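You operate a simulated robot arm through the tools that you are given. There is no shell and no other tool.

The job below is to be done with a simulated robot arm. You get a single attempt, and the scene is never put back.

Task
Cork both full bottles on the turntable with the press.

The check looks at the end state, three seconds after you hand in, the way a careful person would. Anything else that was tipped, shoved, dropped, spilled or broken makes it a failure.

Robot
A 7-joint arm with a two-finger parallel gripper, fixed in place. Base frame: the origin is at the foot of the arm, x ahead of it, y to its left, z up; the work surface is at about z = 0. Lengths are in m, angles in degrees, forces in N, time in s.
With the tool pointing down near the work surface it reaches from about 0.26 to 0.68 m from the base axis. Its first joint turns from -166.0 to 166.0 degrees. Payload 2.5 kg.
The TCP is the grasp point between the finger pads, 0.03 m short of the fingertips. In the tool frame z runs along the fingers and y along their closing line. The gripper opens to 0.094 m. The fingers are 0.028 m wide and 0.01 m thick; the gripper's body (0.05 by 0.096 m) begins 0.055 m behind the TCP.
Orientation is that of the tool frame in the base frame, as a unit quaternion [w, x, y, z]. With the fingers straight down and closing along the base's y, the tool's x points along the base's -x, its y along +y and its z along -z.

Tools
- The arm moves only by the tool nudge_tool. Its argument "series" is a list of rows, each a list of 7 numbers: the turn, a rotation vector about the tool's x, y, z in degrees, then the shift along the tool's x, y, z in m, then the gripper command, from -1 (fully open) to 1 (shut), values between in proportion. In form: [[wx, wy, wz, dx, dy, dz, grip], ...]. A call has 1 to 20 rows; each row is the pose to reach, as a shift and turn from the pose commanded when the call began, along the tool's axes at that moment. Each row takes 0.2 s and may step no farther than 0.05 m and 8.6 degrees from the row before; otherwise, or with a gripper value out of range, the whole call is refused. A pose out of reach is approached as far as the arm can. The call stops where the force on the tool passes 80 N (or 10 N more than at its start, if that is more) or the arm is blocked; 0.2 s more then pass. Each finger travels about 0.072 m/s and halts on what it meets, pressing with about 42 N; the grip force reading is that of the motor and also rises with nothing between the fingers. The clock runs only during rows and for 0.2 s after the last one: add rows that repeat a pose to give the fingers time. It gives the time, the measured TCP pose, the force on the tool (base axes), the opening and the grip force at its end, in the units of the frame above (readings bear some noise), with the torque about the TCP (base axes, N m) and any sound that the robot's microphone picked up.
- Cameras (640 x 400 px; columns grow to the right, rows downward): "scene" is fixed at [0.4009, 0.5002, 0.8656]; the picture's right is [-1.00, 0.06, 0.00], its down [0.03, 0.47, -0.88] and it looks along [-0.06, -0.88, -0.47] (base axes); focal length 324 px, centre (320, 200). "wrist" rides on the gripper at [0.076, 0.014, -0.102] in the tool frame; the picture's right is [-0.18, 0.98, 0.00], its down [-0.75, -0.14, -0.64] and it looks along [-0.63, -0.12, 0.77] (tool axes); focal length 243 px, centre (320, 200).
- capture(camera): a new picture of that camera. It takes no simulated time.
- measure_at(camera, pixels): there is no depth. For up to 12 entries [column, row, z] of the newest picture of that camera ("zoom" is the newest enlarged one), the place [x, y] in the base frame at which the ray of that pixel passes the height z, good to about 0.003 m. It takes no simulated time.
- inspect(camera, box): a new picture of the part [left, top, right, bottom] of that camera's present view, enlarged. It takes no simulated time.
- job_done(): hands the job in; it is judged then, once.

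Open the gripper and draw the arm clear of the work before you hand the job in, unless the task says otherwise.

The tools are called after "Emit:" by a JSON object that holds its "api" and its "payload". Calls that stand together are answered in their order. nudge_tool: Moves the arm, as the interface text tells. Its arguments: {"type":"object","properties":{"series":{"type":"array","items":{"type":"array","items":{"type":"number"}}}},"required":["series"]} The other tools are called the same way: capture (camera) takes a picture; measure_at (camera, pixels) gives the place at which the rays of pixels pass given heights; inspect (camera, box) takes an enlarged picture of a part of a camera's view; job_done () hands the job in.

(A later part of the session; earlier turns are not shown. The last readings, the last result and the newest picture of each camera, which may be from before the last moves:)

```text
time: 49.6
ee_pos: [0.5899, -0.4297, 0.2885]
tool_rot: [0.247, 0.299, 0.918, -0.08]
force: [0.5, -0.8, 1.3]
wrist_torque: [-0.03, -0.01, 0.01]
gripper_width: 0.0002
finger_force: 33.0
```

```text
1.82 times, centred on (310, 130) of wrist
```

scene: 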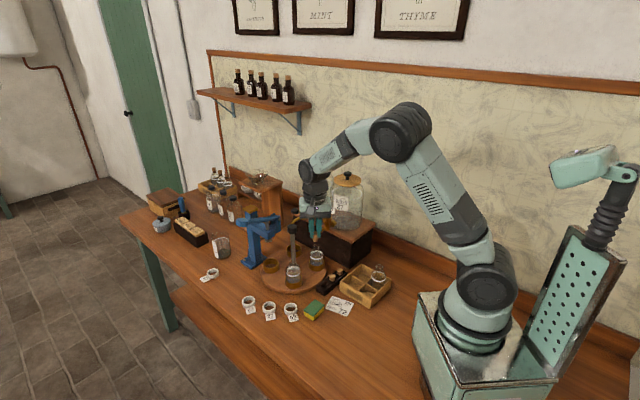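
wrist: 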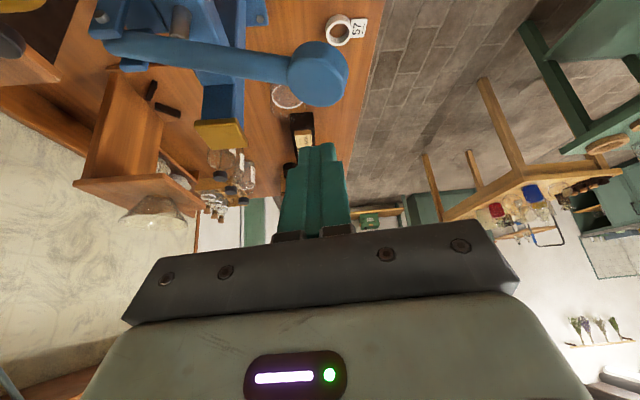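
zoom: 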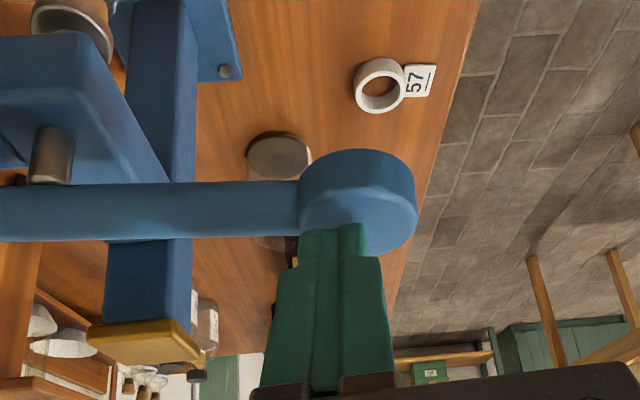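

The lever follows with almost no force and the ram is nearing the cork. I continue down 30 mm, shifting 5 mm to stay centred on the paddle.

Emit:
{"api": "nudge_tool", "payload": {"series": [[0, 0, 0, 0.0025, 0.002, 0.0043, 1], [0, 0, 0, 0.005, 0.004, 0.0087, 1], [0, 0, 0, 0.0075, 0.005, 0.013, 1], [0, 0, 0, 0.01, 0.005, 0.0173, 1], [0, 0, 0, 0.0125, 0.005, 0.0217, 1], [0, 0, 0, 0.015, 0.005, 0.026, 1], [0, 0, 0, 0.015, 0.005, 0.026, 1]]}}

Emit:
{"api": "inspect", "payload": {"camera": "scene", "box": [240, 210, 300, 270]}}

Emit:
{"api": "inspect", "payload": {"camera": "wrist", "box": [180, 20, 440, 240]}}

```text
time: 51.2
ee_pos: [0.5946, -0.4259, 0.264]
tool_rot: [0.249, 0.299, 0.918, -0.081]
force: [-11.4, 8.8, 33.3]
wrist_torque: [0.06, 0.33, -0.07]
gripper_width: 0.0
finger_force: 32.6
```

```text
6.67 times, centred on (270, 240) of scene
```

zoom: 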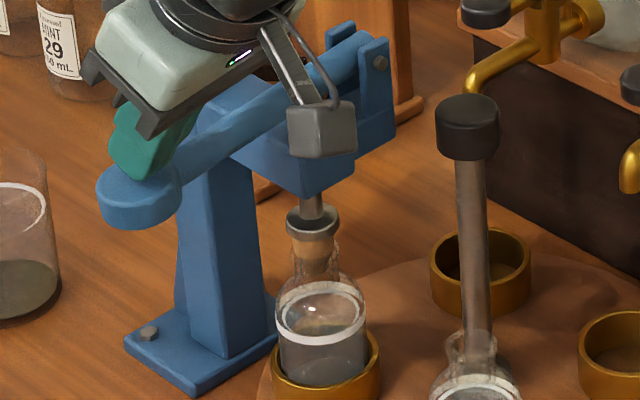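

```text
1.82 times, centred on (310, 130) of wrist
```

zoom: 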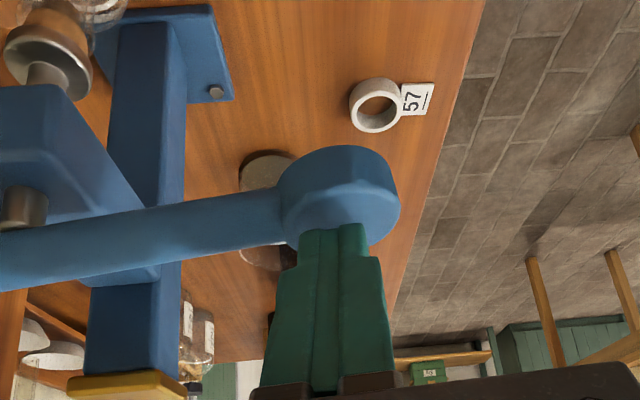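

The ram is on the cork now (33 N at the handle). I keep pushing down in small steps.

Emit:
{"api": "nudge_tool", "payload": {"series": [[0, 0, 0, 0.0015, 0, 0.0026, 1], [0, 0, 0, 0.003, 0, 0.0052, 1], [0, 0, 0, 0.0045, 0, 0.0078, 1], [0, 0, 0, 0.006, 0, 0.0104, 1], [0, 0, 0, 0.0075, 0, 0.013, 1], [0, 0, 0, 0.0075, 0, 0.013, 1]]}}

Emit:
{"api": "inspect", "payload": {"camera": "scene", "box": [240, 210, 300, 270]}}

```text
time: 52.6
ee_pos: [0.5957, -0.4275, 0.2554]
tool_rot: [0.255, 0.297, 0.917, -0.082]
force: [-27.2, 23.2, 65.3]
wrist_torque: [0.19, 0.96, -0.27]
gripper_width: 0.0003
finger_force: 32.7
```

```text
6.67 times, centred on (270, 240) of scene
```

zoom: 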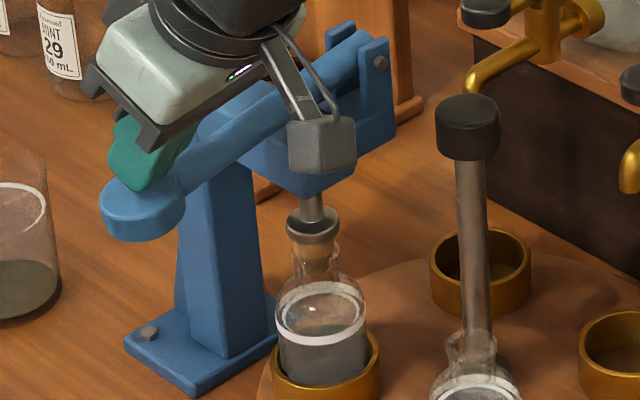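

Force is about 74 N in total and the ram has moved further. I zoom on the cork under the ram.

Emit:
{"api": "inspect", "payload": {"camera": "scene", "box": [264, 232, 290, 262]}}

Emit:
{"api": "inspect", "payload": {"camera": "wrist", "box": [180, 20, 440, 240]}}

```text
13.33 times, centred on (277, 247) of scene
```

zoom: 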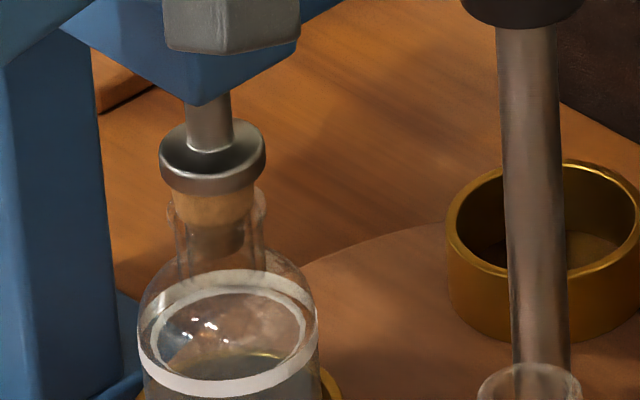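

```text
1.82 times, centred on (310, 130) of wrist
```

zoom: 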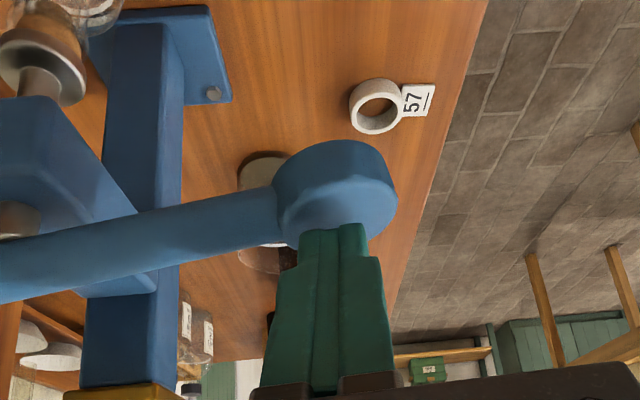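

The cork has gone partly in. I hold this pose for a second to see whether the force relaxes as the cork slides.

Emit:
{"api": "nudge_tool", "payload": {"series": [[0, 0, 0, 0, 0, 0, 1], [0, 0, 0, 0, 0, 0, 1], [0, 0, 0, 0, 0, 0, 1], [0, 0, 0, 0, 0, 0, 1]]}}

Emit:
{"api": "inspect", "payload": {"camera": "scene", "box": [264, 232, 290, 262]}}

```text
time: 53.6
ee_pos: [0.5959, -0.4261, 0.2555]
tool_rot: [0.256, 0.298, 0.916, -0.082]
force: [-11.0, 13.9, 60.4]
wrist_torque: [-0.07, 0.44, -0.11]
gripper_width: 0.0
finger_force: 32.7
```

```text
13.33 times, centred on (277, 247) of scene
```

zoom: 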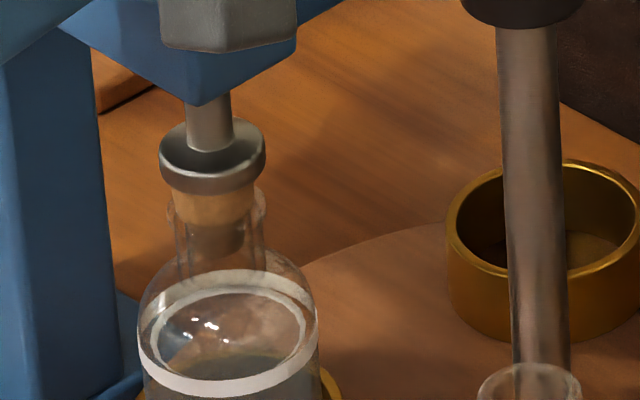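

Vertical force 60 N, stable. I push on further in small steps.

Emit:
{"api": "nudge_tool", "payload": {"series": [[0, 0, 0, 0.001, 0, 0.0017, 1], [0, 0, 0, 0.002, 0, 0.0035, 1], [0, 0, 0, 0.003, 0, 0.0052, 1], [0, 0, 0, 0.004, 0, 0.0069, 1], [0, 0, 0, 0.005, 0, 0.0087, 1], [0, 0, 0, 0.006, 0, 0.0104, 1], [0, 0, 0, 0.006, 0, 0.0104, 1]]}}

Emit:
{"api": "inspect", "payload": {"camera": "scene", "box": [264, 232, 290, 262]}}

```text
time: 54.5
ee_pos: [0.5987, -0.4275, 0.2601]
tool_rot: [0.263, 0.296, 0.914, -0.083]
force: [-24.2, 18.0, 45.2]
wrist_torque: [0.24, 0.74, -0.23]
gripper_width: 0.0
finger_force: 32.8
stopped in row 4: the force on the tool passed its limit at 81 N (the readings are from after the stop); the commanded pose is now the measured one
```

```text
13.33 times, centred on (277, 247) of scene
```

zoom: 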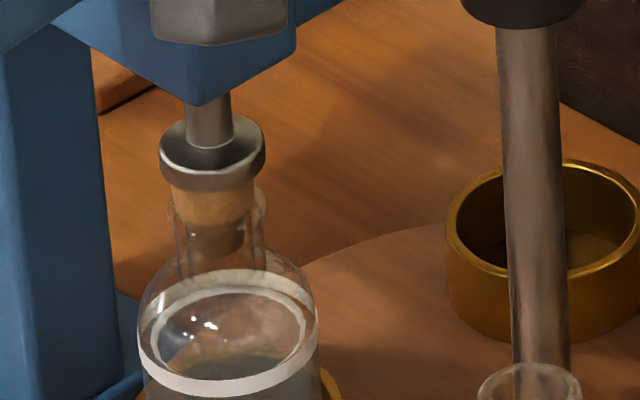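

The push stopped at 81 N. Before pushing harder, I look at the finished corked bottles in the crate at the back, for comparison with this cork's depth.

Emit:
{"api": "inspect", "payload": {"camera": "scene", "box": [195, 160, 245, 200]}}

Emit:
{"api": "inspect", "payload": {"camera": "scene", "box": [225, 60, 305, 110]}}

Emit:
{"api": "inspect", "payload": {"camera": "scene", "box": [258, 235, 282, 262]}}

```text
10.00 times, centred on (220, 180) of scene
```

zoom: 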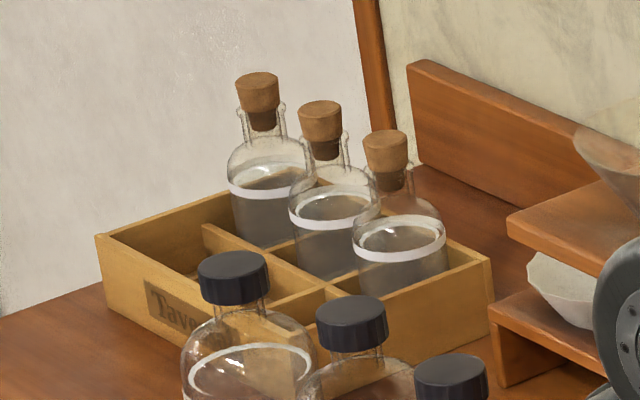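

```text
8.00 times, centred on (265, 85) of scene
```

zoom: 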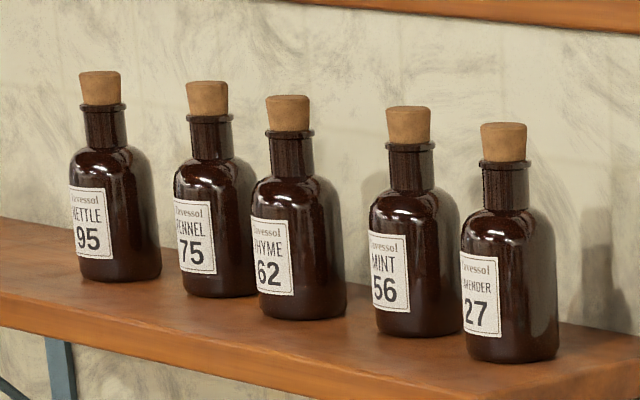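

```text
14.81 times, centred on (270, 248) of scene
```

zoom: 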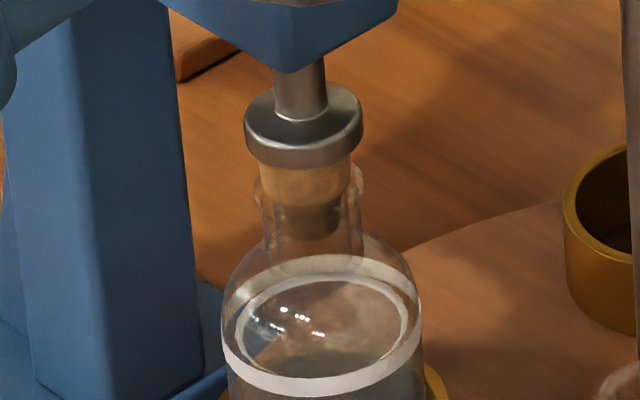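

In the finished bottles the cork's head rests on the lip with only the stem inside, and this cork now looks the same (head shoulder at the lip, hard stop reached at 81 N). I raise the tool slowly and see whether the lever springs back.

Emit:
{"api": "nudge_tool", "payload": {"series": [[0, 0, 0, -0.0025, 0, -0.0043, 1], [0, 0, 0, -0.005, 0, -0.0087, 1], [0, 0, 0, -0.0075, 0, -0.013, 1], [0, 0, 0, -0.01, 0, -0.0173, 1], [0, 0, 0, -0.0125, 0, -0.0217, 1], [0, 0, 0, -0.015, 0, -0.026, 1], [0, 0, 0, -0.015, 0, -0.026, 1]]}}

Emit:
{"api": "inspect", "payload": {"camera": "scene", "box": [240, 200, 300, 265]}}

Emit:
{"api": "inspect", "payload": {"camera": "wrist", "box": [180, 20, 440, 240]}}

```text
time: 56.0
ee_pos: [0.5961, -0.4269, 0.2802]
tool_rot: [0.256, 0.297, 0.916, -0.082]
force: [-0.5, 0.1, 0.9]
wrist_torque: [-0.04, 0.01, -0.01]
gripper_width: 0.0
finger_force: 32.5
```

```text
6.15 times, centred on (270, 232) of scene
```

zoom: 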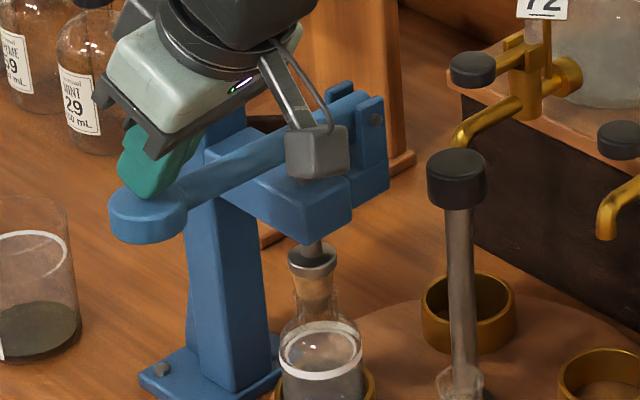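

```text
1.82 times, centred on (310, 130) of wrist
```

zoom: 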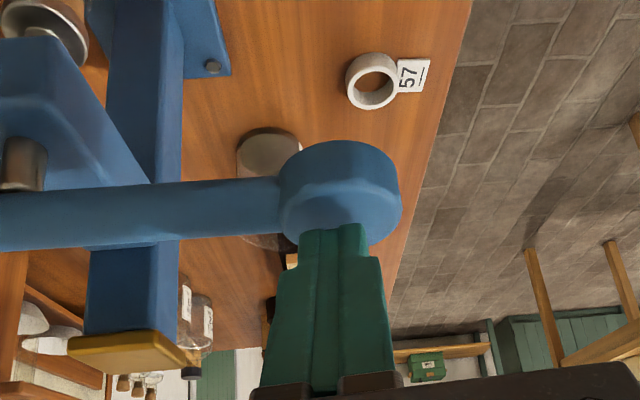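

The lever springs back up with the tool. I continue raising until it is free, then inspect the cork.

Emit:
{"api": "nudge_tool", "payload": {"series": [[0, 0, 0, -0.005, 0, -0.0087, 1], [0, 0, 0, -0.01, 0, -0.0173, 1], [0, 0, 0, -0.015, 0, -0.026, 1], [0, 0, 0, -0.02, 0, -0.0346, 1], [0, 0, 0, -0.03, 0, -0.052, 1], [0, 0, 0, -0.04, 0, -0.069, 1], [0, 0, 0, -0.05, 0, -0.0866, 1], [0, 0, 0, -0.05, 0, -0.0866, 1]]}}

Emit:
{"api": "inspect", "payload": {"camera": "scene", "box": [240, 200, 300, 265]}}

Emit:
{"api": "inspect", "payload": {"camera": "scene", "box": [258, 235, 282, 262]}}

```text
time: 57.9
ee_pos: [0.5953, -0.4265, 0.3819]
tool_rot: [0.256, 0.297, 0.916, -0.082]
force: [0.1, 0.0, 0.9]
wrist_torque: [-0.01, -0.01, 0.02]
gripper_width: 0.0001
finger_force: 33.3
```

```text
6.15 times, centred on (270, 232) of scene
```

zoom: 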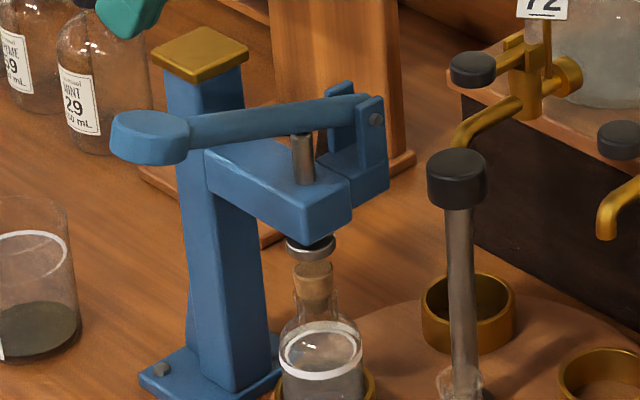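

```text
14.81 times, centred on (270, 248) of scene
```

zoom: 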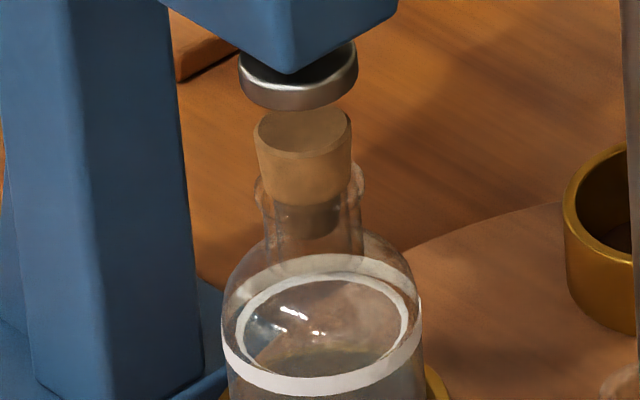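

Bottle B's cork sits at the same depth as the finished ones. I now un-tilt the tool and pull back, then go for the second cork.

Emit:
{"api": "nudge_tool", "payload": {"series": [[0, 7.8, 0, 0.0302, -0.0008, -0.0236, 1], [0, 15.6, 0, 0.0605, -0.0015, -0.0472, 1], [0, 23.4, 0, 0.0907, -0.0023, -0.0707, 1], [0, 31.2, 0, 0.1209, -0.003, -0.0943, 1], [0, 31.2, 0, 0.1209, -0.003, -0.0943, 1]]}}

```text
time: 59.0
ee_pos: [0.4694, -0.3387, 0.4008]
tool_rot: [0.0, 0.308, 0.951, 0.001]
force: [0.6, 0.5, 0.4]
wrist_torque: [0.04, 0.03, 0.01]
gripper_width: 0.0
finger_force: 33.0
```

Next I swing over to the second cork at (0.2935,-0.4285), turning the fingers across the rack and opening to 40 mm.

Emit:
{"api": "nudge_tool", "payload": {"series": [[0, 0, 8.2, 0.0112, -0.022, 0.01, 1], [0, 0, 16.4, 0.0225, -0.0439, 0.03, 0.6], [0, 0, 24.6, 0.0337, -0.0659, 0.05, 0.3], [0, 0, 32.8, 0.045, -0.0879, 0.07, 0.15], [0, 0, 41, 0.0562, -0.1098, 0.09, 0.15], [0, 0, 49.2, 0.0674, -0.1318, 0.11, 0.15], [0, 0, 57.4, 0.0787, -0.1537, 0.13, 0.15], [0, 0, 65.6, 0.0899, -0.1757, 0.15, 0.15], [0, 0, 73.8, 0.0899, -0.1757, 0.18, 0.15], [0, 0, 82, 0.0899, -0.1757, 0.21, 0.15], [0, 0, 90.2, 0.0899, -0.1757, 0.235, 0.15], [0, 0, 98, 0.0899, -0.1757, 0.2608, 0.15], [0, 0, 98, 0.0899, -0.1757, 0.2608, 0.15]]}}

Emit:
{"api": "capture", "payload": {"camera": "wrist"}}

Emit:
{"api": "inspect", "payload": {"camera": "wrist", "box": [240, 60, 400, 200]}}

```text
time: 61.9
ee_pos: [0.2944, -0.4286, 0.1379]
tool_rot: [0.001, 0.921, 0.39, 0.001]
force: [0.9, -0.5, -0.5]
wrist_torque: [-0.02, 0.01, -0.01]
gripper_width: 0.0398
finger_force: 0.0
```

```text
taken
```

wrist: 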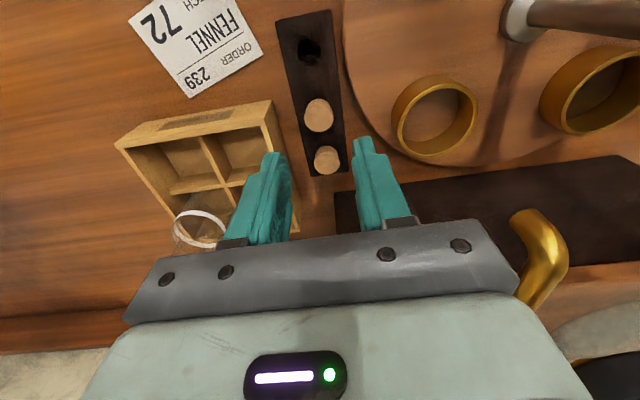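

```text
2.86 times, centred on (320, 130) of wrist
```

zoom: 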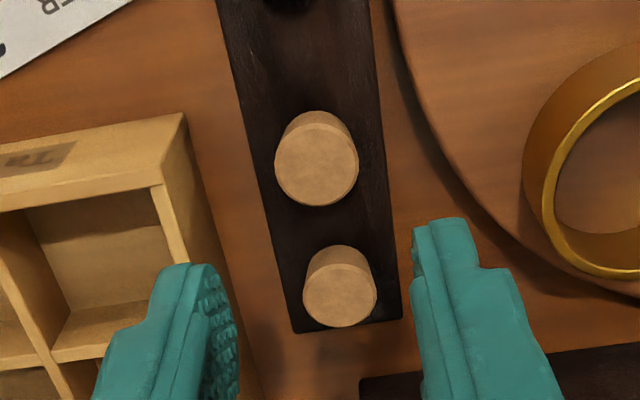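

Cork 2's top is at zoom (316,165). I measure it to refine.

Emit:
{"api": "measure_at", "payload": {"camera": "zoom", "pixels": [[316, 165, 0.0375], [316, 165, 0.0375], [316, 165, 0.0375], [316, 165, 0.0375], [339, 295, 0.0375]]}}

```text
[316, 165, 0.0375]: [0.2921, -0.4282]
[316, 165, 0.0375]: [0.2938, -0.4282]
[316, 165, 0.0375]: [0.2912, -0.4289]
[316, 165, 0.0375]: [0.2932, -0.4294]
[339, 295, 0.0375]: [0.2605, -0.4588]
```

Offset is about 1.5 mm. I check the crate wall's position relative to the left finger's descent path first.

Emit:
{"api": "measure_at", "payload": {"camera": "zoom", "pixels": [[188, 118, 0.05], [215, 230, 0.05], [188, 118, 0.04], [215, 230, 0.04], [240, 330, 0.04]]}}

Emit:
{"api": "inspect", "payload": {"camera": "scene", "box": [310, 240, 400, 310]}}

```text
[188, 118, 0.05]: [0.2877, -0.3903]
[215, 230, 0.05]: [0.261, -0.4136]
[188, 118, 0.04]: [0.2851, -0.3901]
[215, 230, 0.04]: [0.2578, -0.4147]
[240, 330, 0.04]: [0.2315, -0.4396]
```

```text
5.71 times, centred on (355, 275) of scene
```

zoom: 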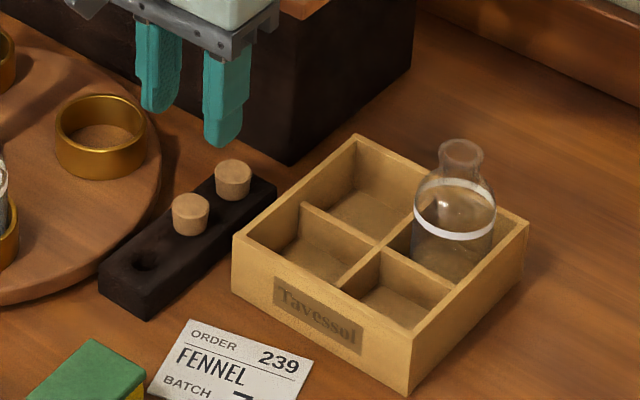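

The crate wall is only about 32 mm from the cork's centre, so I narrow the opening to 34 mm, then descend to z≈0.057.

Emit:
{"api": "nudge_tool", "payload": {"series": [[0, 0, 0, -0.001, -0.0012, 0.01, 0.28], [0, 0, 0, -0.001, -0.0012, 0.03, 0.28], [0, 0, 0, -0.001, -0.0012, 0.05, 0.28], [0, 0, 0, -0.001, -0.0012, 0.05, 0.28]]}}

Emit:
{"api": "inspect", "payload": {"camera": "wrist", "box": [240, 80, 400, 220]}}

```text
time: 62.9
ee_pos: [0.2937, -0.4281, 0.088]
tool_rot: [0.0, 0.921, 0.39, 0.001]
force: [0.4, -0.1, -0.1]
wrist_torque: [0.03, -0.02, 0.03]
gripper_width: 0.0339
finger_force: 0.0
```

```text
2.86 times, centred on (320, 150) of wrist
```

zoom: 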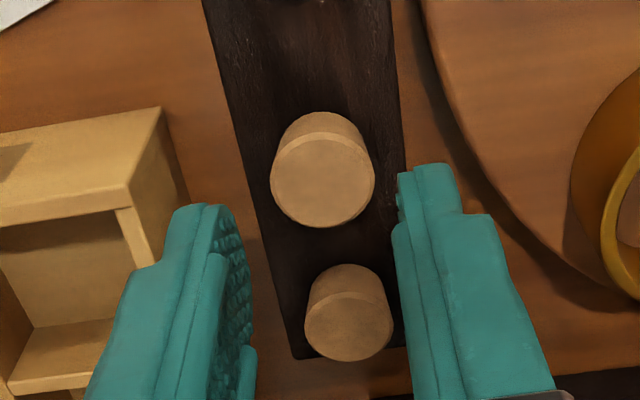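

Cork is centred at zoom (323,180), as predicted. I go down the last 31 mm.

Emit:
{"api": "nudge_tool", "payload": {"series": [[0, 0, 0, 0, 0, 0.012, 0.28], [0, 0, 0, 0, 0, 0.024, 0.28], [0, 0, 0, 0, 0, 0.0315, 0.28], [0, 0, 0, 0, 0, 0.0315, 0.28]]}}

Emit:
{"api": "inspect", "payload": {"camera": "wrist", "box": [240, 80, 400, 220]}}

Emit:
{"api": "inspect", "payload": {"camera": "scene", "box": [310, 250, 370, 300]}}

```text
time: 63.9
ee_pos: [0.2937, -0.4273, 0.057]
tool_rot: [0.0, 0.92, 0.391, 0.001]
force: [0.6, -0.4, -0.7]
wrist_torque: [-0.04, 0.02, 0.01]
gripper_width: 0.0341
finger_force: 0.0
```

```text
2.86 times, centred on (320, 150) of wrist
```

zoom: 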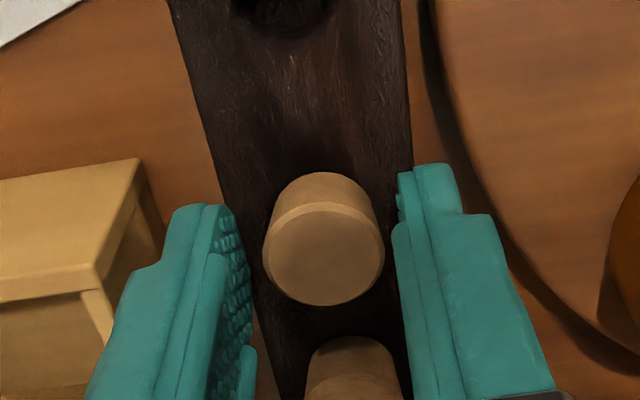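

```text
8.00 times, centred on (340, 275) of scene
```

zoom: 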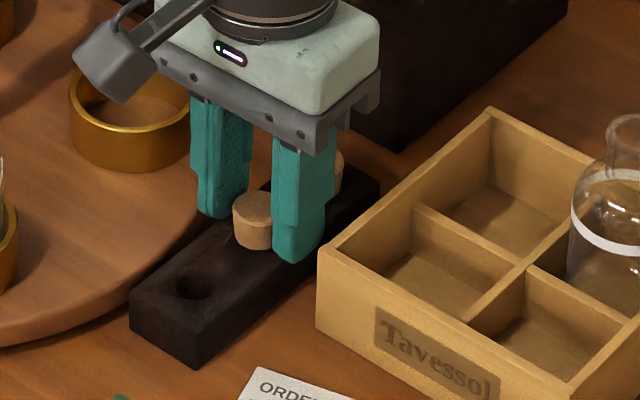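

The cork is centred between the fingers. I close gradually, this time to an 18 mm command first to see the grip force.

Emit:
{"api": "nudge_tool", "payload": {"series": [[0, 0, 0, 0, 0, 0, 0.4], [0, 0, 0, 0, 0, 0, 0.5], [0, 0, 0, 0, 0, 0, 0.62], [0, 0, 0, 0, 0, 0, 0.62], [0, 0, 0, 0, 0, 0, 0.62]]}}

Emit:
{"api": "inspect", "payload": {"camera": "wrist", "box": [280, 110, 360, 190]}}

```text
time: 65.0
ee_pos: [0.2944, -0.4282, 0.0558]
tool_rot: [0.001, 0.921, 0.39, 0.002]
force: [-0.4, 0.3, -0.6]
wrist_torque: [0.02, 0.06, -0.03]
gripper_width: 0.0187
finger_force: 24.9
```

```text
5.00 times, centred on (320, 150) of wrist
```

zoom: 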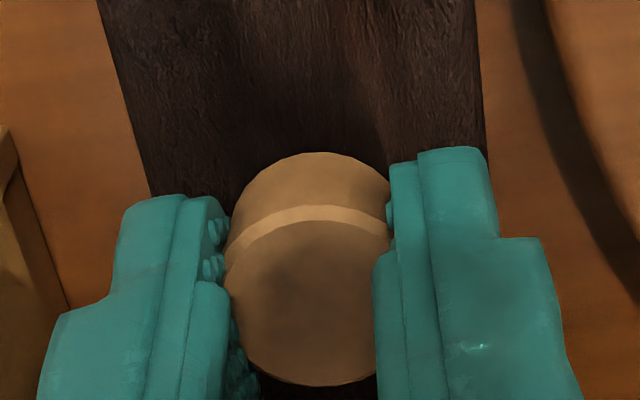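

At an 18.7 mm width the grip force is 25 N with the cork centred. I firm it slightly and lift.

Emit:
{"api": "nudge_tool", "payload": {"series": [[0, 0, 0, 0, 0, 0, 0.66], [0, 0, 0, 0, 0, 0, 0.66], [0, 0, 0, 0, 0, -0.004, 0.66], [0, 0, 0, 0, 0, -0.012, 0.66], [0, 0, 0, 0, 0, -0.025, 0.66], [0, 0, 0, 0, 0, -0.05, 0.66], [0, 0, 0, 0, 0, -0.08, 0.66], [0, 0, 0, 0, 0, -0.11, 0.66], [0, 0, 0, 0, 0, -0.11, 0.66]]}}

Emit:
{"api": "inspect", "payload": {"camera": "wrist", "box": [280, 110, 360, 190]}}

Emit:
{"api": "inspect", "payload": {"camera": "scene", "box": [310, 230, 370, 290]}}

```text
time: 67.0
ee_pos: [0.2934, -0.4288, 0.1677]
tool_rot: [0.0, 0.92, 0.391, 0.001]
force: [0.4, 0.8, -0.1]
wrist_torque: [-0.01, -0.02, 0.01]
gripper_width: 0.0195
finger_force: 14.5
```

```text
5.00 times, centred on (320, 150) of wrist
```

zoom: 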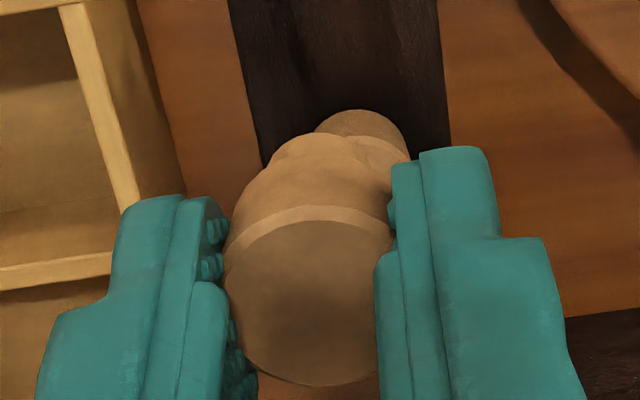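

```text
6.67 times, centred on (340, 260) of scene
```

zoom: 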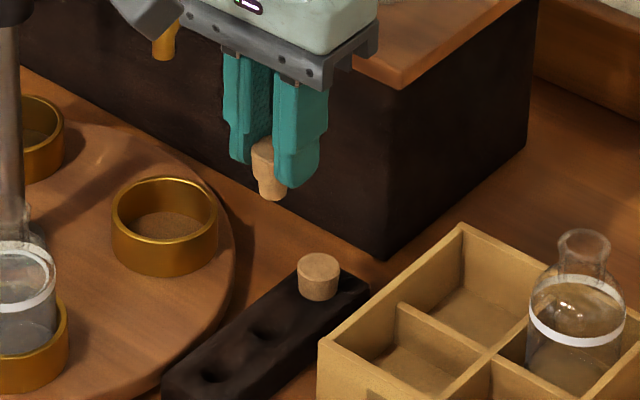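

Cork 2 is held. I firm the grip a bit, rise, and carry it above bottle A at the front station, turning to yaw -90°.

Emit:
{"api": "nudge_tool", "payload": {"series": [[0, 0, 0, 0, 0, -0.02, 0.75], [0, 0, 0, 0, 0, -0.045, 0.75], [0, 0, -6, 0.018, 0.016, -0.0573, 0.75], [0, 0, -13, 0.036, 0.032, -0.0573, 0.75], [0, 0, -20, 0.054, 0.048, -0.0573, 0.75], [0, 0, -27, 0.072, 0.064, -0.0573, 0.75], [0, 0, -34, 0.09, 0.08, -0.0573, 0.75], [0, 0, -40, 0.102, 0.09, -0.0573, 0.75], [0, 0, -44, 0.1085, 0.0964, -0.0573, 0.75], [0, 0, -44, 0.1085, 0.0964, -0.0573, 0.75]]}}

Emit:
{"api": "inspect", "payload": {"camera": "scene", "box": [280, 235, 308, 271]}}

Emit:
{"api": "inspect", "payload": {"camera": "wrist", "box": [280, 90, 360, 180]}}

```text
time: 69.2
ee_pos: [0.4365, -0.4174, 0.2248]
tool_rot: [0.001, 0.706, 0.708, 0.001]
force: [-0.3, -0.4, -0.4]
wrist_torque: [-0.01, 0.03, 0.0]
gripper_width: 0.017
finger_force: 9.6
```

```text
11.11 times, centred on (294, 253) of scene
```

zoom: 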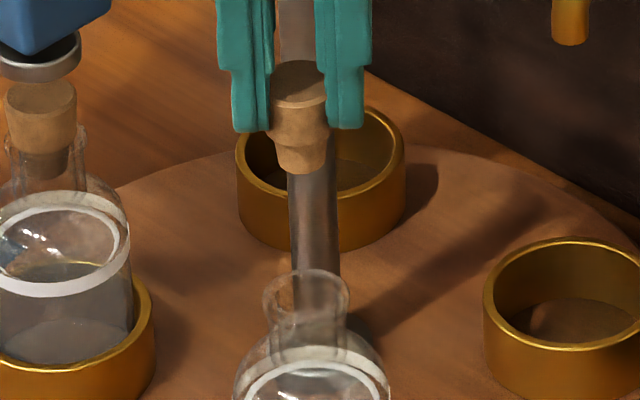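

```text
4.44 times, centred on (320, 135) of wrist
```

zoom: 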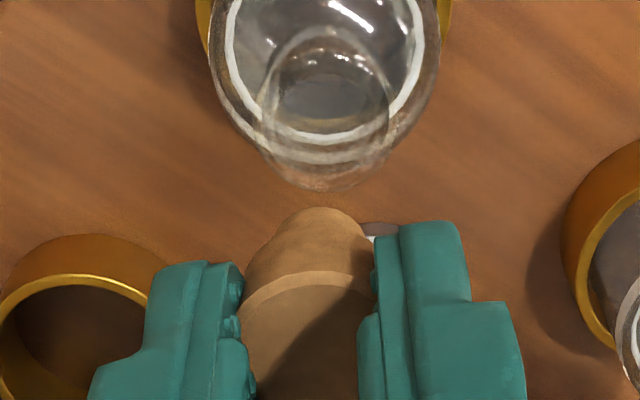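

The cork is upright and the lip centre is near wrist zoom (324,131). I firm up the grip and measure the mouth.

Emit:
{"api": "measure_at", "payload": {"camera": "zoom", "pixels": [[324, 131, 0.13], [324, 131, 0.13], [324, 131, 0.13], [325, 190, 0.13], [325, 190, 0.13], [322, 207, 0.181], [322, 207, 0.181]]}}

Emit:
{"api": "nudge_tool", "payload": {"series": [[0, 0, 0, 0, 0, 0, 0.85], [0, 0, 0, 0, 0, 0, 0.85]]}}

Emit:
{"api": "inspect", "payload": {"camera": "scene", "box": [282, 250, 306, 280]}}

```text
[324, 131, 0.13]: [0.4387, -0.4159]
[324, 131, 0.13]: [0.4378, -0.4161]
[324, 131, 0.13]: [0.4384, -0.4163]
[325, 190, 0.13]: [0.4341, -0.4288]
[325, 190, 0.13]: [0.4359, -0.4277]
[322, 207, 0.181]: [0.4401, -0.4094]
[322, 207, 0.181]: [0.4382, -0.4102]
```

```text
time: 69.8
ee_pos: [0.4383, -0.4173, 0.2253]
tool_rot: [0.002, 0.707, 0.707, 0.001]
force: [-0.4, -0.4, -0.3]
wrist_torque: [0.01, 0.03, -0.01]
gripper_width: 0.0121
finger_force: 42.0
```

```text
13.33 times, centred on (294, 265) of scene
```

zoom: 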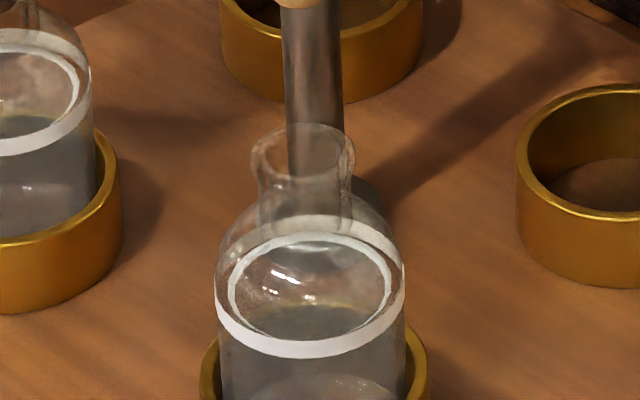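

Bottle A's lip is at the same place as B's was. I lower to the hover height and check the cork.

Emit:
{"api": "nudge_tool", "payload": {"series": [[0, 0, 0, 0.001, 0, 0.01, 0.85], [0, 0, 0, 0.001, 0, 0.02, 0.85], [0, 0, 0, 0.001, 0, 0.032, 0.85], [0, 0, 0, 0.001, 0, 0.042, 0.85], [0, 0, 0, 0.001, 0, 0.042, 0.85]]}}

Emit:
{"api": "inspect", "payload": {"camera": "scene", "box": [280, 243, 308, 271]}}

Emit:
{"api": "inspect", "payload": {"camera": "wrist", "box": [290, 100, 350, 170]}}

```text
time: 71.0
ee_pos: [0.4375, -0.4165, 0.1825]
tool_rot: [0.001, 0.707, 0.707, 0.0]
force: [-0.2, 0.2, 0.2]
wrist_torque: [0.01, -0.01, 0.02]
gripper_width: 0.0119
finger_force: 42.2
```

```text
14.29 times, centred on (294, 257) of scene
```

zoom: 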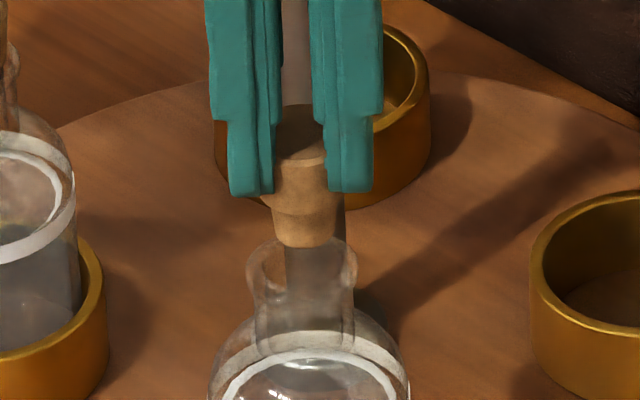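

```text
5.71 times, centred on (320, 135) of wrist
```

zoom: 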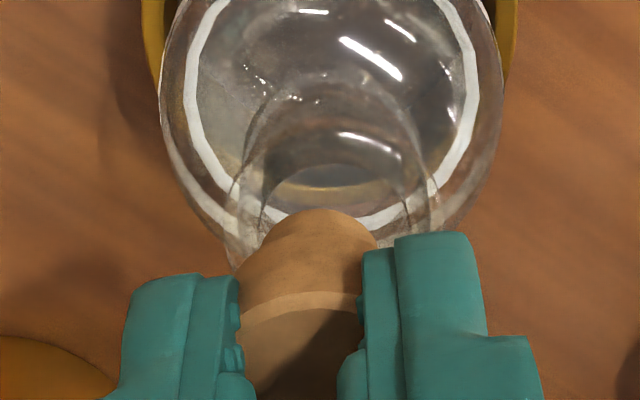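

Alignment is within about 1 mm; I shift 0.8 mm and lower 15 mm in small steps.

Emit:
{"api": "nudge_tool", "payload": {"series": [[0, 0, 0, 0, 0.0008, 0.003, 0.85], [0, 0, 0, 0, 0.0008, 0.006, 0.85], [0, 0, 0, 0, 0.0008, 0.009, 0.85], [0, 0, 0, 0, 0.0008, 0.0115, 0.85], [0, 0, 0, 0, 0.0008, 0.0135, 0.85], [0, 0, 0, 0, 0.0008, 0.0155, 0.85], [0, 0, 0, 0, 0.0008, 0.0155, 0.85]]}}

Emit:
{"api": "inspect", "payload": {"camera": "scene", "box": [280, 243, 308, 271]}}

Emit:
{"api": "inspect", "payload": {"camera": "wrist", "box": [290, 100, 350, 170]}}

```text
time: 72.7
ee_pos: [0.4371, -0.416, 0.1667]
tool_rot: [0.001, 0.708, 0.707, 0.001]
force: [0.2, 0.8, 0.3]
wrist_torque: [-0.06, -0.01, -0.01]
gripper_width: 0.0167
finger_force: 41.6
```

```text
14.29 times, centred on (294, 257) of scene
```

zoom: 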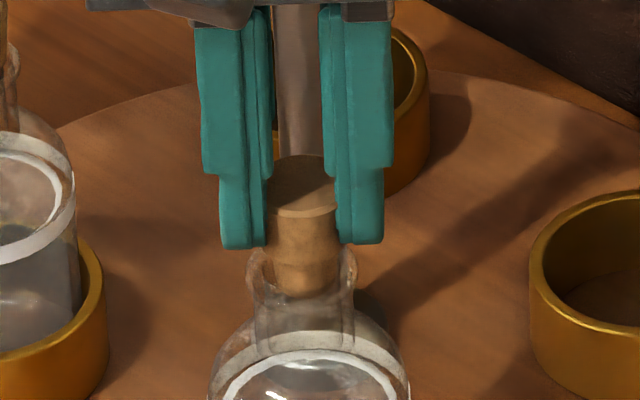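

```text
5.71 times, centred on (320, 135) of wrist
```

zoom: 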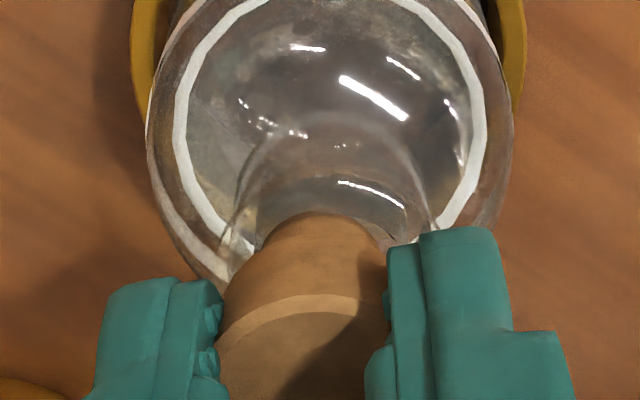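

The stem is inside the mouth with no force. I lower another 4 mm, then release slowly.

Emit:
{"api": "nudge_tool", "payload": {"series": [[0, 0, 0, 0, 0, 0.002, 0.85], [0, 0, 0, 0, 0, 0.004, 0.85], [0, 0, 0, 0, 0, 0.005, 0.85], [0, 0, 0, 0, 0, 0.005, 0.85]]}}

Emit:
{"api": "inspect", "payload": {"camera": "scene", "box": [280, 243, 308, 271]}}

```text
time: 73.7
ee_pos: [0.4391, -0.4174, 0.1618]
tool_rot: [0.001, 0.707, 0.707, 0.001]
force: [0.2, -0.5, 1.3]
wrist_torque: [0.01, 0.0, -0.01]
gripper_width: 0.0166
finger_force: 42.1
```

```text
14.29 times, centred on (294, 257) of scene
```

zoom: 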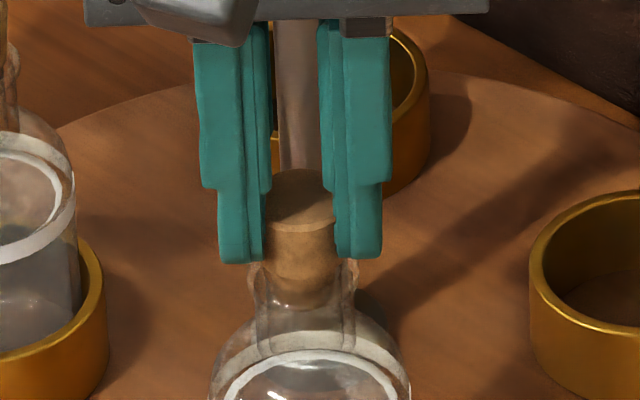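

Stem is well in with 1 N contact. I open slowly to release.

Emit:
{"api": "nudge_tool", "payload": {"series": [[0, 0, 0, 0, 0, 0, 0.62], [0, 0, 0, 0, 0, 0, 0.5], [0, 0, 0, 0, 0, 0, 0.35], [0, 0, 0, 0, 0, 0, 0.15], [0, 0, 0, 0, 0, 0, 0.0], [0, 0, 0, 0, 0, 0, 0.0]]}}

Emit:
{"api": "inspect", "payload": {"camera": "scene", "box": [280, 243, 308, 271]}}

```text
time: 75.0
ee_pos: [0.438, -0.4174, 0.1618]
tool_rot: [0.0, 0.707, 0.707, 0.001]
force: [0.0, -0.4, 0.7]
wrist_torque: [0.01, 0.03, 0.0]
gripper_width: 0.047
finger_force: 0.0
```

```text
14.29 times, centred on (294, 257) of scene
```

zoom: 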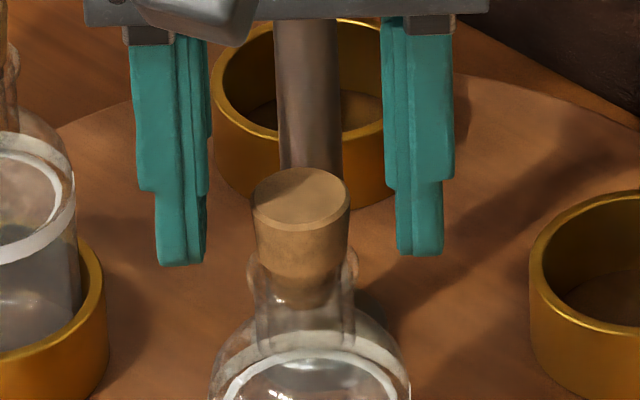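

Cork stands in bottle A. I lift straight up and take views to check the FENNEL spout's height, as bottle B will pass under it.

Emit:
{"api": "nudge_tool", "payload": {"series": [[0, 0, 0, 0, 0, -0.02, 0.0], [0, 0, 0, 0, 0, -0.05, -0.1], [0, 0, 0, 0, 0, -0.09, -0.1], [0, 0, 0, 0, 0, -0.13, -0.1], [0, 0, 0, 0, 0, -0.16, -0.1], [0, 0, 0, 0, 0, -0.16, -0.1]]}}

Emit:
{"api": "capture", "payload": {"camera": "wrist"}}

Emit:
{"api": "inspect", "payload": {"camera": "scene", "box": [260, 205, 330, 275]}}

```text
time: 76.5
ee_pos: [0.4384, -0.4158, 0.3216]
tool_rot: [0.0, 0.707, 0.707, 0.001]
force: [1.6, 0.2, 0.3]
wrist_torque: [-0.02, 0.0, 0.01]
gripper_width: 0.052
finger_force: 0.1
```

```text
taken
```

wrist: 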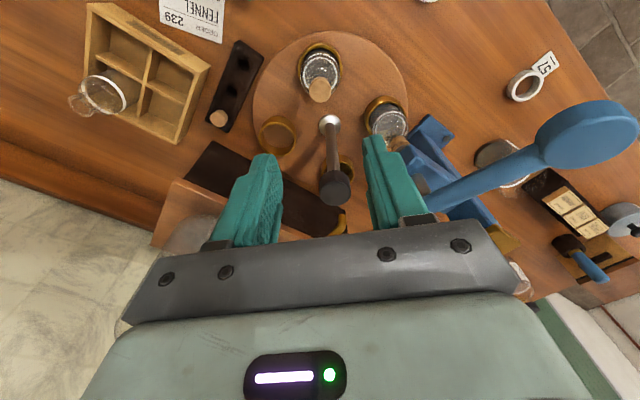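

```text
5.71 times, centred on (295, 240) of scene
```

zoom: 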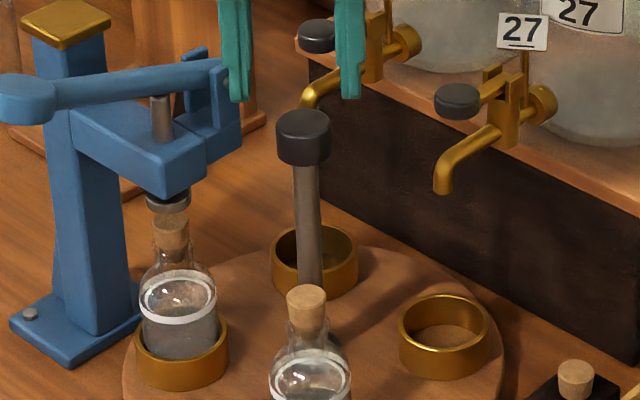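

I measure the FENNEL spout tip (scene zoom ≈(307,106)) and the LINDEN spout tip for comparison, plus cork B's top.

Emit:
{"api": "measure_at", "payload": {"camera": "zoom", "pixels": [[307, 107, 0.16], [307, 107, 0.17], [307, 107, 0.18], [443, 192, 0.15], [443, 192, 0.16], [443, 192, 0.165], [170, 222, 0.145], [170, 222, 0.15]]}}

Emit:
{"api": "measure_at", "payload": {"camera": "wrist", "pixels": [[343, 222, 0.16], [343, 222, 0.17], [343, 222, 0.18]]}}

```text
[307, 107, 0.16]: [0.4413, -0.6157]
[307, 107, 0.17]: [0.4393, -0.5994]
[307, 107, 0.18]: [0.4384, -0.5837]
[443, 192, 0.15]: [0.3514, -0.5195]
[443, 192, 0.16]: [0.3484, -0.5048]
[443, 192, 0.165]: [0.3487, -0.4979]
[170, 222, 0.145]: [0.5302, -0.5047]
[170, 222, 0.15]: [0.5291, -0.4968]
```

```text
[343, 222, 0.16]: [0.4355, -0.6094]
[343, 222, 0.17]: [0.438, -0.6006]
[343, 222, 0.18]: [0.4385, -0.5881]
```

The FENNEL spout is at z≈0.17 while the seated cork tops out at ≈0.145, so it clears. I go to the knob again, turning to yaw +24°.

Emit:
{"api": "nudge_tool", "payload": {"series": [[0, 0, -8.2, 0, 0, 0, -0.1], [0, 0, -16.4, 0, 0, 0, -0.1], [0, 0, -24.6, 0, 0, 0, -0.1], [0, 0, -32.8, -0.01, 0, 0, -0.1], [0, 0, -41, -0.02, 0, 0, -0.1], [0, 0, -49.2, -0.03, 0, 0, -0.1], [0, 0, -57.4, -0.04, 0, 0.0, -0.1], [0, 0, -65.6, -0.05, 0, 0.0, -0.1], [0, 0, -73.8, -0.06, 0, 0.01, -0.1], [0, 0, -82, -0.07, 0, 0.01, -0.1], [0, 0, -90.2, -0.08, 0, 0.02, -0.1], [0, 0, -98.4, -0.092, 0, 0.02, -0.1], [0, 0, -106.6, -0.0925, 0, 0.03, -0.1], [0, 0, -114, -0.0925, 0, 0.0325, -0.1], [0, 0, -114, -0.0925, 0, 0.0325, -0.1]]}}

Emit:
{"api": "capture", "payload": {"camera": "wrist"}}

```text
time: 79.7
ee_pos: [0.4369, -0.5097, 0.2889]
tool_rot: [0.001, -0.208, 0.978, 0.0]
force: [1.0, -0.8, -0.3]
wrist_torque: [-0.01, -0.02, -0.02]
gripper_width: 0.0517
finger_force: 0.1
```

```text
taken
```

wrist: 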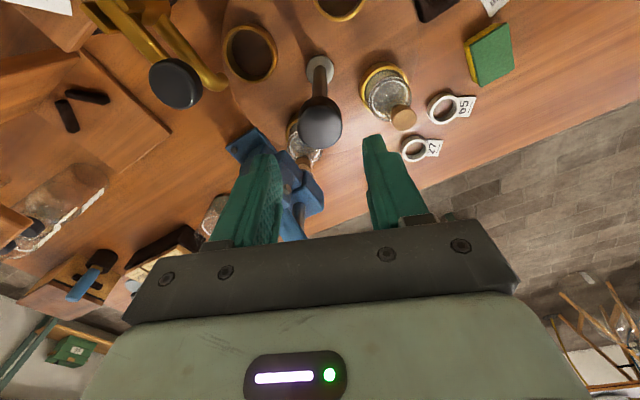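

Knob is at (321,126), aligned. I lower around it and close.

Emit:
{"api": "nudge_tool", "payload": {"series": [[0, 0, 0, 0, 0, 0.025, -0.1], [0, 0, 0, 0, 0, 0.05, -0.1], [0, 0, 0, 0, 0, 0.067, -0.1], [0, 0, 0, 0, 0, 0.067, -0.1], [0, 0, 0, 0, 0, 0.067, 0.2], [0, 0, 0, 0, 0, 0.067, 0.5], [0, 0, 0, 0, 0, 0.067, 1], [0, 0, 0, 0, 0, 0.067, 1], [0, 0, 0, 0, 0, 0.067, 1]]}}

Emit:
{"api": "inspect", "payload": {"camera": "wrist", "box": [220, 40, 440, 220]}}

```text
time: 81.7
ee_pos: [0.4381, -0.5105, 0.2235]
tool_rot: [0.002, -0.208, 0.978, -0.001]
force: [15.3, -22.5, -10.8]
wrist_torque: [0.22, -0.09, -0.02]
gripper_width: 0.0358
finger_force: 44.9
```

```text
2.22 times, centred on (330, 130) of wrist
```

zoom: 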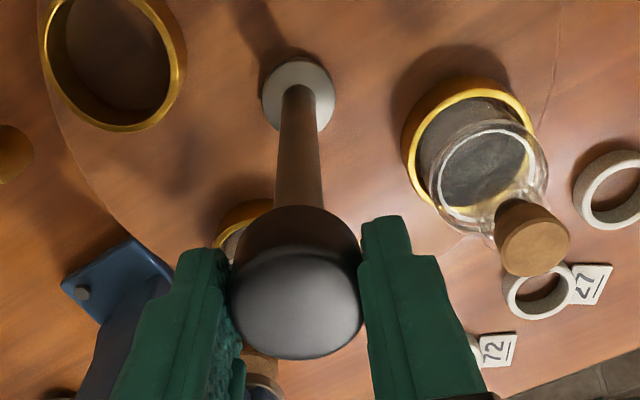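

A 27 N side force appeared along the closing axis; I trim the command by 1.6 mm and twist the first 20°.

Emit:
{"api": "nudge_tool", "payload": {"series": [[0, 0, 0, 0, -0.0016, 0, 1], [0, 0, 3, 0, -0.0016, 0, 1], [0, 0, 6, 0, -0.0016, 0, 1], [0, 0, 9, 0, -0.0014, 0, 1], [0, 0, 12, 0, -0.0014, 0, 1], [0, 0, 15, 0, -0.0012, 0, 1], [0, 0, 18, 0, -0.0012, 0, 1], [0, 0, 20, 0, -0.0012, 0, 1], [0, 0, 20, 0, -0.0012, 0, 1]]}}

Emit:
{"api": "inspect", "payload": {"camera": "scene", "box": [250, 220, 340, 300]}}

```text
time: 83.7
ee_pos: [0.4375, -0.5102, 0.2231]
tool_rot: [-0.001, -0.035, 0.999, 0.001]
force: [-17.5, 21.0, 12.1]
wrist_torque: [-0.25, 0.45, 0.01]
gripper_width: 0.0354
finger_force: 44.9
```

```text
5.00 times, centred on (295, 260) of scene
```

zoom: 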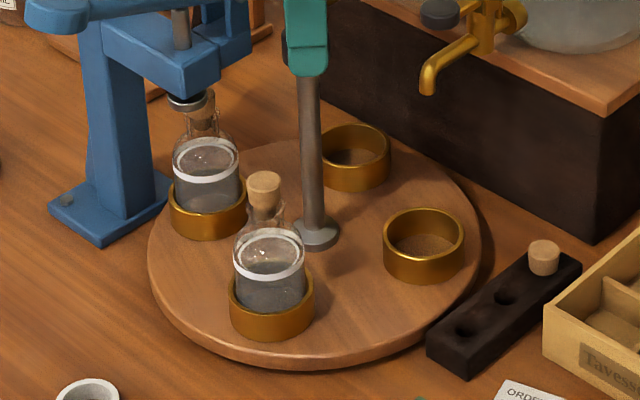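

Turned 20°, both bottles steady. I trim the side force and continue 24°.

Emit:
{"api": "nudge_tool", "payload": {"series": [[0, 0, 0, 0.0008, 0.001, 0, 1], [0, 0, 3, 0.0008, 0.001, 0, 1], [0, 0, 6, 0.0008, 0.001, 0, 1], [0, 0, 9, 0.0008, 0.001, 0, 1], [0, 0, 12, 0.0008, 0.001, 0, 1], [0, 0, 15, 0.0008, 0.001, 0, 1], [0, 0, 18, 0.0008, 0.001, 0, 1], [0, 0, 21, 0.0008, 0.001, 0, 1], [0, 0, 24, 0.0008, 0.001, 0, 1], [0, 0, 24, 0.0008, 0.001, 0, 1]]}}

Emit:
{"api": "inspect", "payload": {"camera": "scene", "box": [250, 220, 340, 300]}}

```text
time: 85.8
ee_pos: [0.4383, -0.5104, 0.2231]
tool_rot: [0.001, 0.174, 0.985, -0.001]
force: [5.9, 0.3, 1.4]
wrist_torque: [-0.73, -0.13, -0.01]
gripper_width: 0.0359
finger_force: 44.7
```

```text
5.00 times, centred on (295, 260) of scene
```

zoom: 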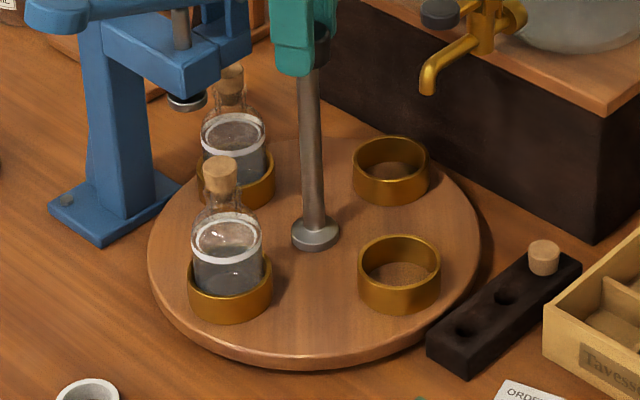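

Force is nearly zero and all is steady at 44°. Continuing 24° more.

Emit:
{"api": "nudge_tool", "payload": {"series": [[0, 0, 3, 0, 0, 0, 1], [0, 0, 6, 0, 0, 0, 1], [0, 0, 9, 0, 0, 0, 1], [0, 0, 12, 0, 0, 0, 1], [0, 0, 15, 0, 0, 0, 1], [0, 0, 18, 0, 0, 0, 1], [0, 0, 21, 0, 0, 0, 1], [0, 0, 24, 0, 0, 0, 1], [0, 0, 24, 0, 0, 0, 1]]}}

Emit:
{"api": "inspect", "payload": {"camera": "scene", "box": [250, 220, 340, 300]}}

```text
time: 87.8
ee_pos: [0.436, -0.5099, 0.2217]
tool_rot: [0.001, 0.374, 0.927, 0.001]
force: [12.3, 2.2, 6.6]
wrist_torque: [-0.34, 0.22, 0.01]
gripper_width: 0.0356
finger_force: 44.9
```

```text
5.00 times, centred on (295, 260) of scene
```

zoom: 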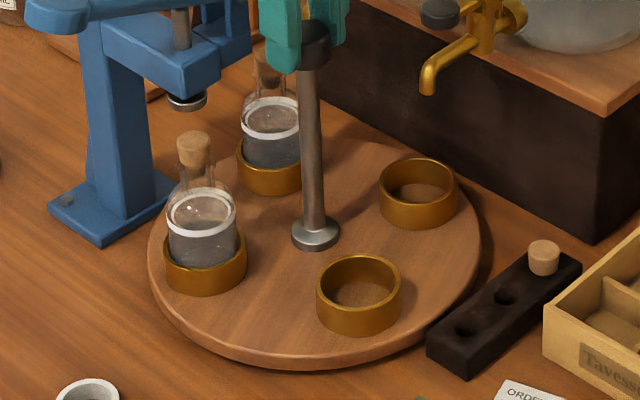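

68° done. I turn the final 22° to bring bottle A under the ram.

Emit:
{"api": "nudge_tool", "payload": {"series": [[0, 0, 3, 0, 0, 0, 1], [0, 0, 6, 0, 0, 0, 1], [0, 0, 9, 0, 0, 0, 1], [0, 0, 12, 0, 0, 0, 1], [0, 0, 15, 0, 0, 0, 1], [0, 0, 18, 0, 0, 0, 1], [0, 0, 20, 0, 0, 0, 1], [0, 0, 22, 0, 0, 0, 1], [0, 0, 22, 0, 0, 0, 1]]}}

Emit:
{"api": "inspect", "payload": {"camera": "scene", "box": [250, 220, 340, 300]}}

Emit:
{"api": "inspect", "payload": {"camera": "scene", "box": [255, 225, 285, 260]}}

```text
time: 89.8
ee_pos: [0.4388, -0.5079, 0.2222]
tool_rot: [0.002, 0.544, 0.839, 0.001]
force: [17.6, 0.5, 4.2]
wrist_torque: [-0.03, 0.21, 0.03]
gripper_width: 0.0356
finger_force: 44.9
```

```text
5.00 times, centred on (295, 260) of scene
```

zoom: 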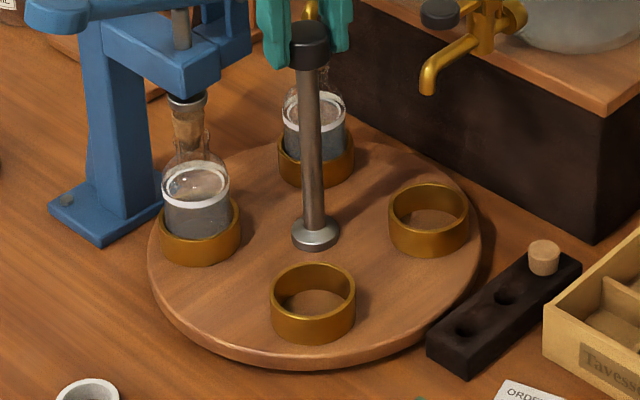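

```text
11.43 times, centred on (270, 242) of scene
```

zoom: 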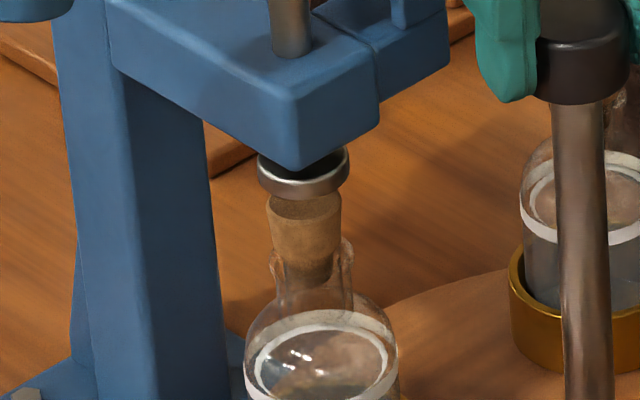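

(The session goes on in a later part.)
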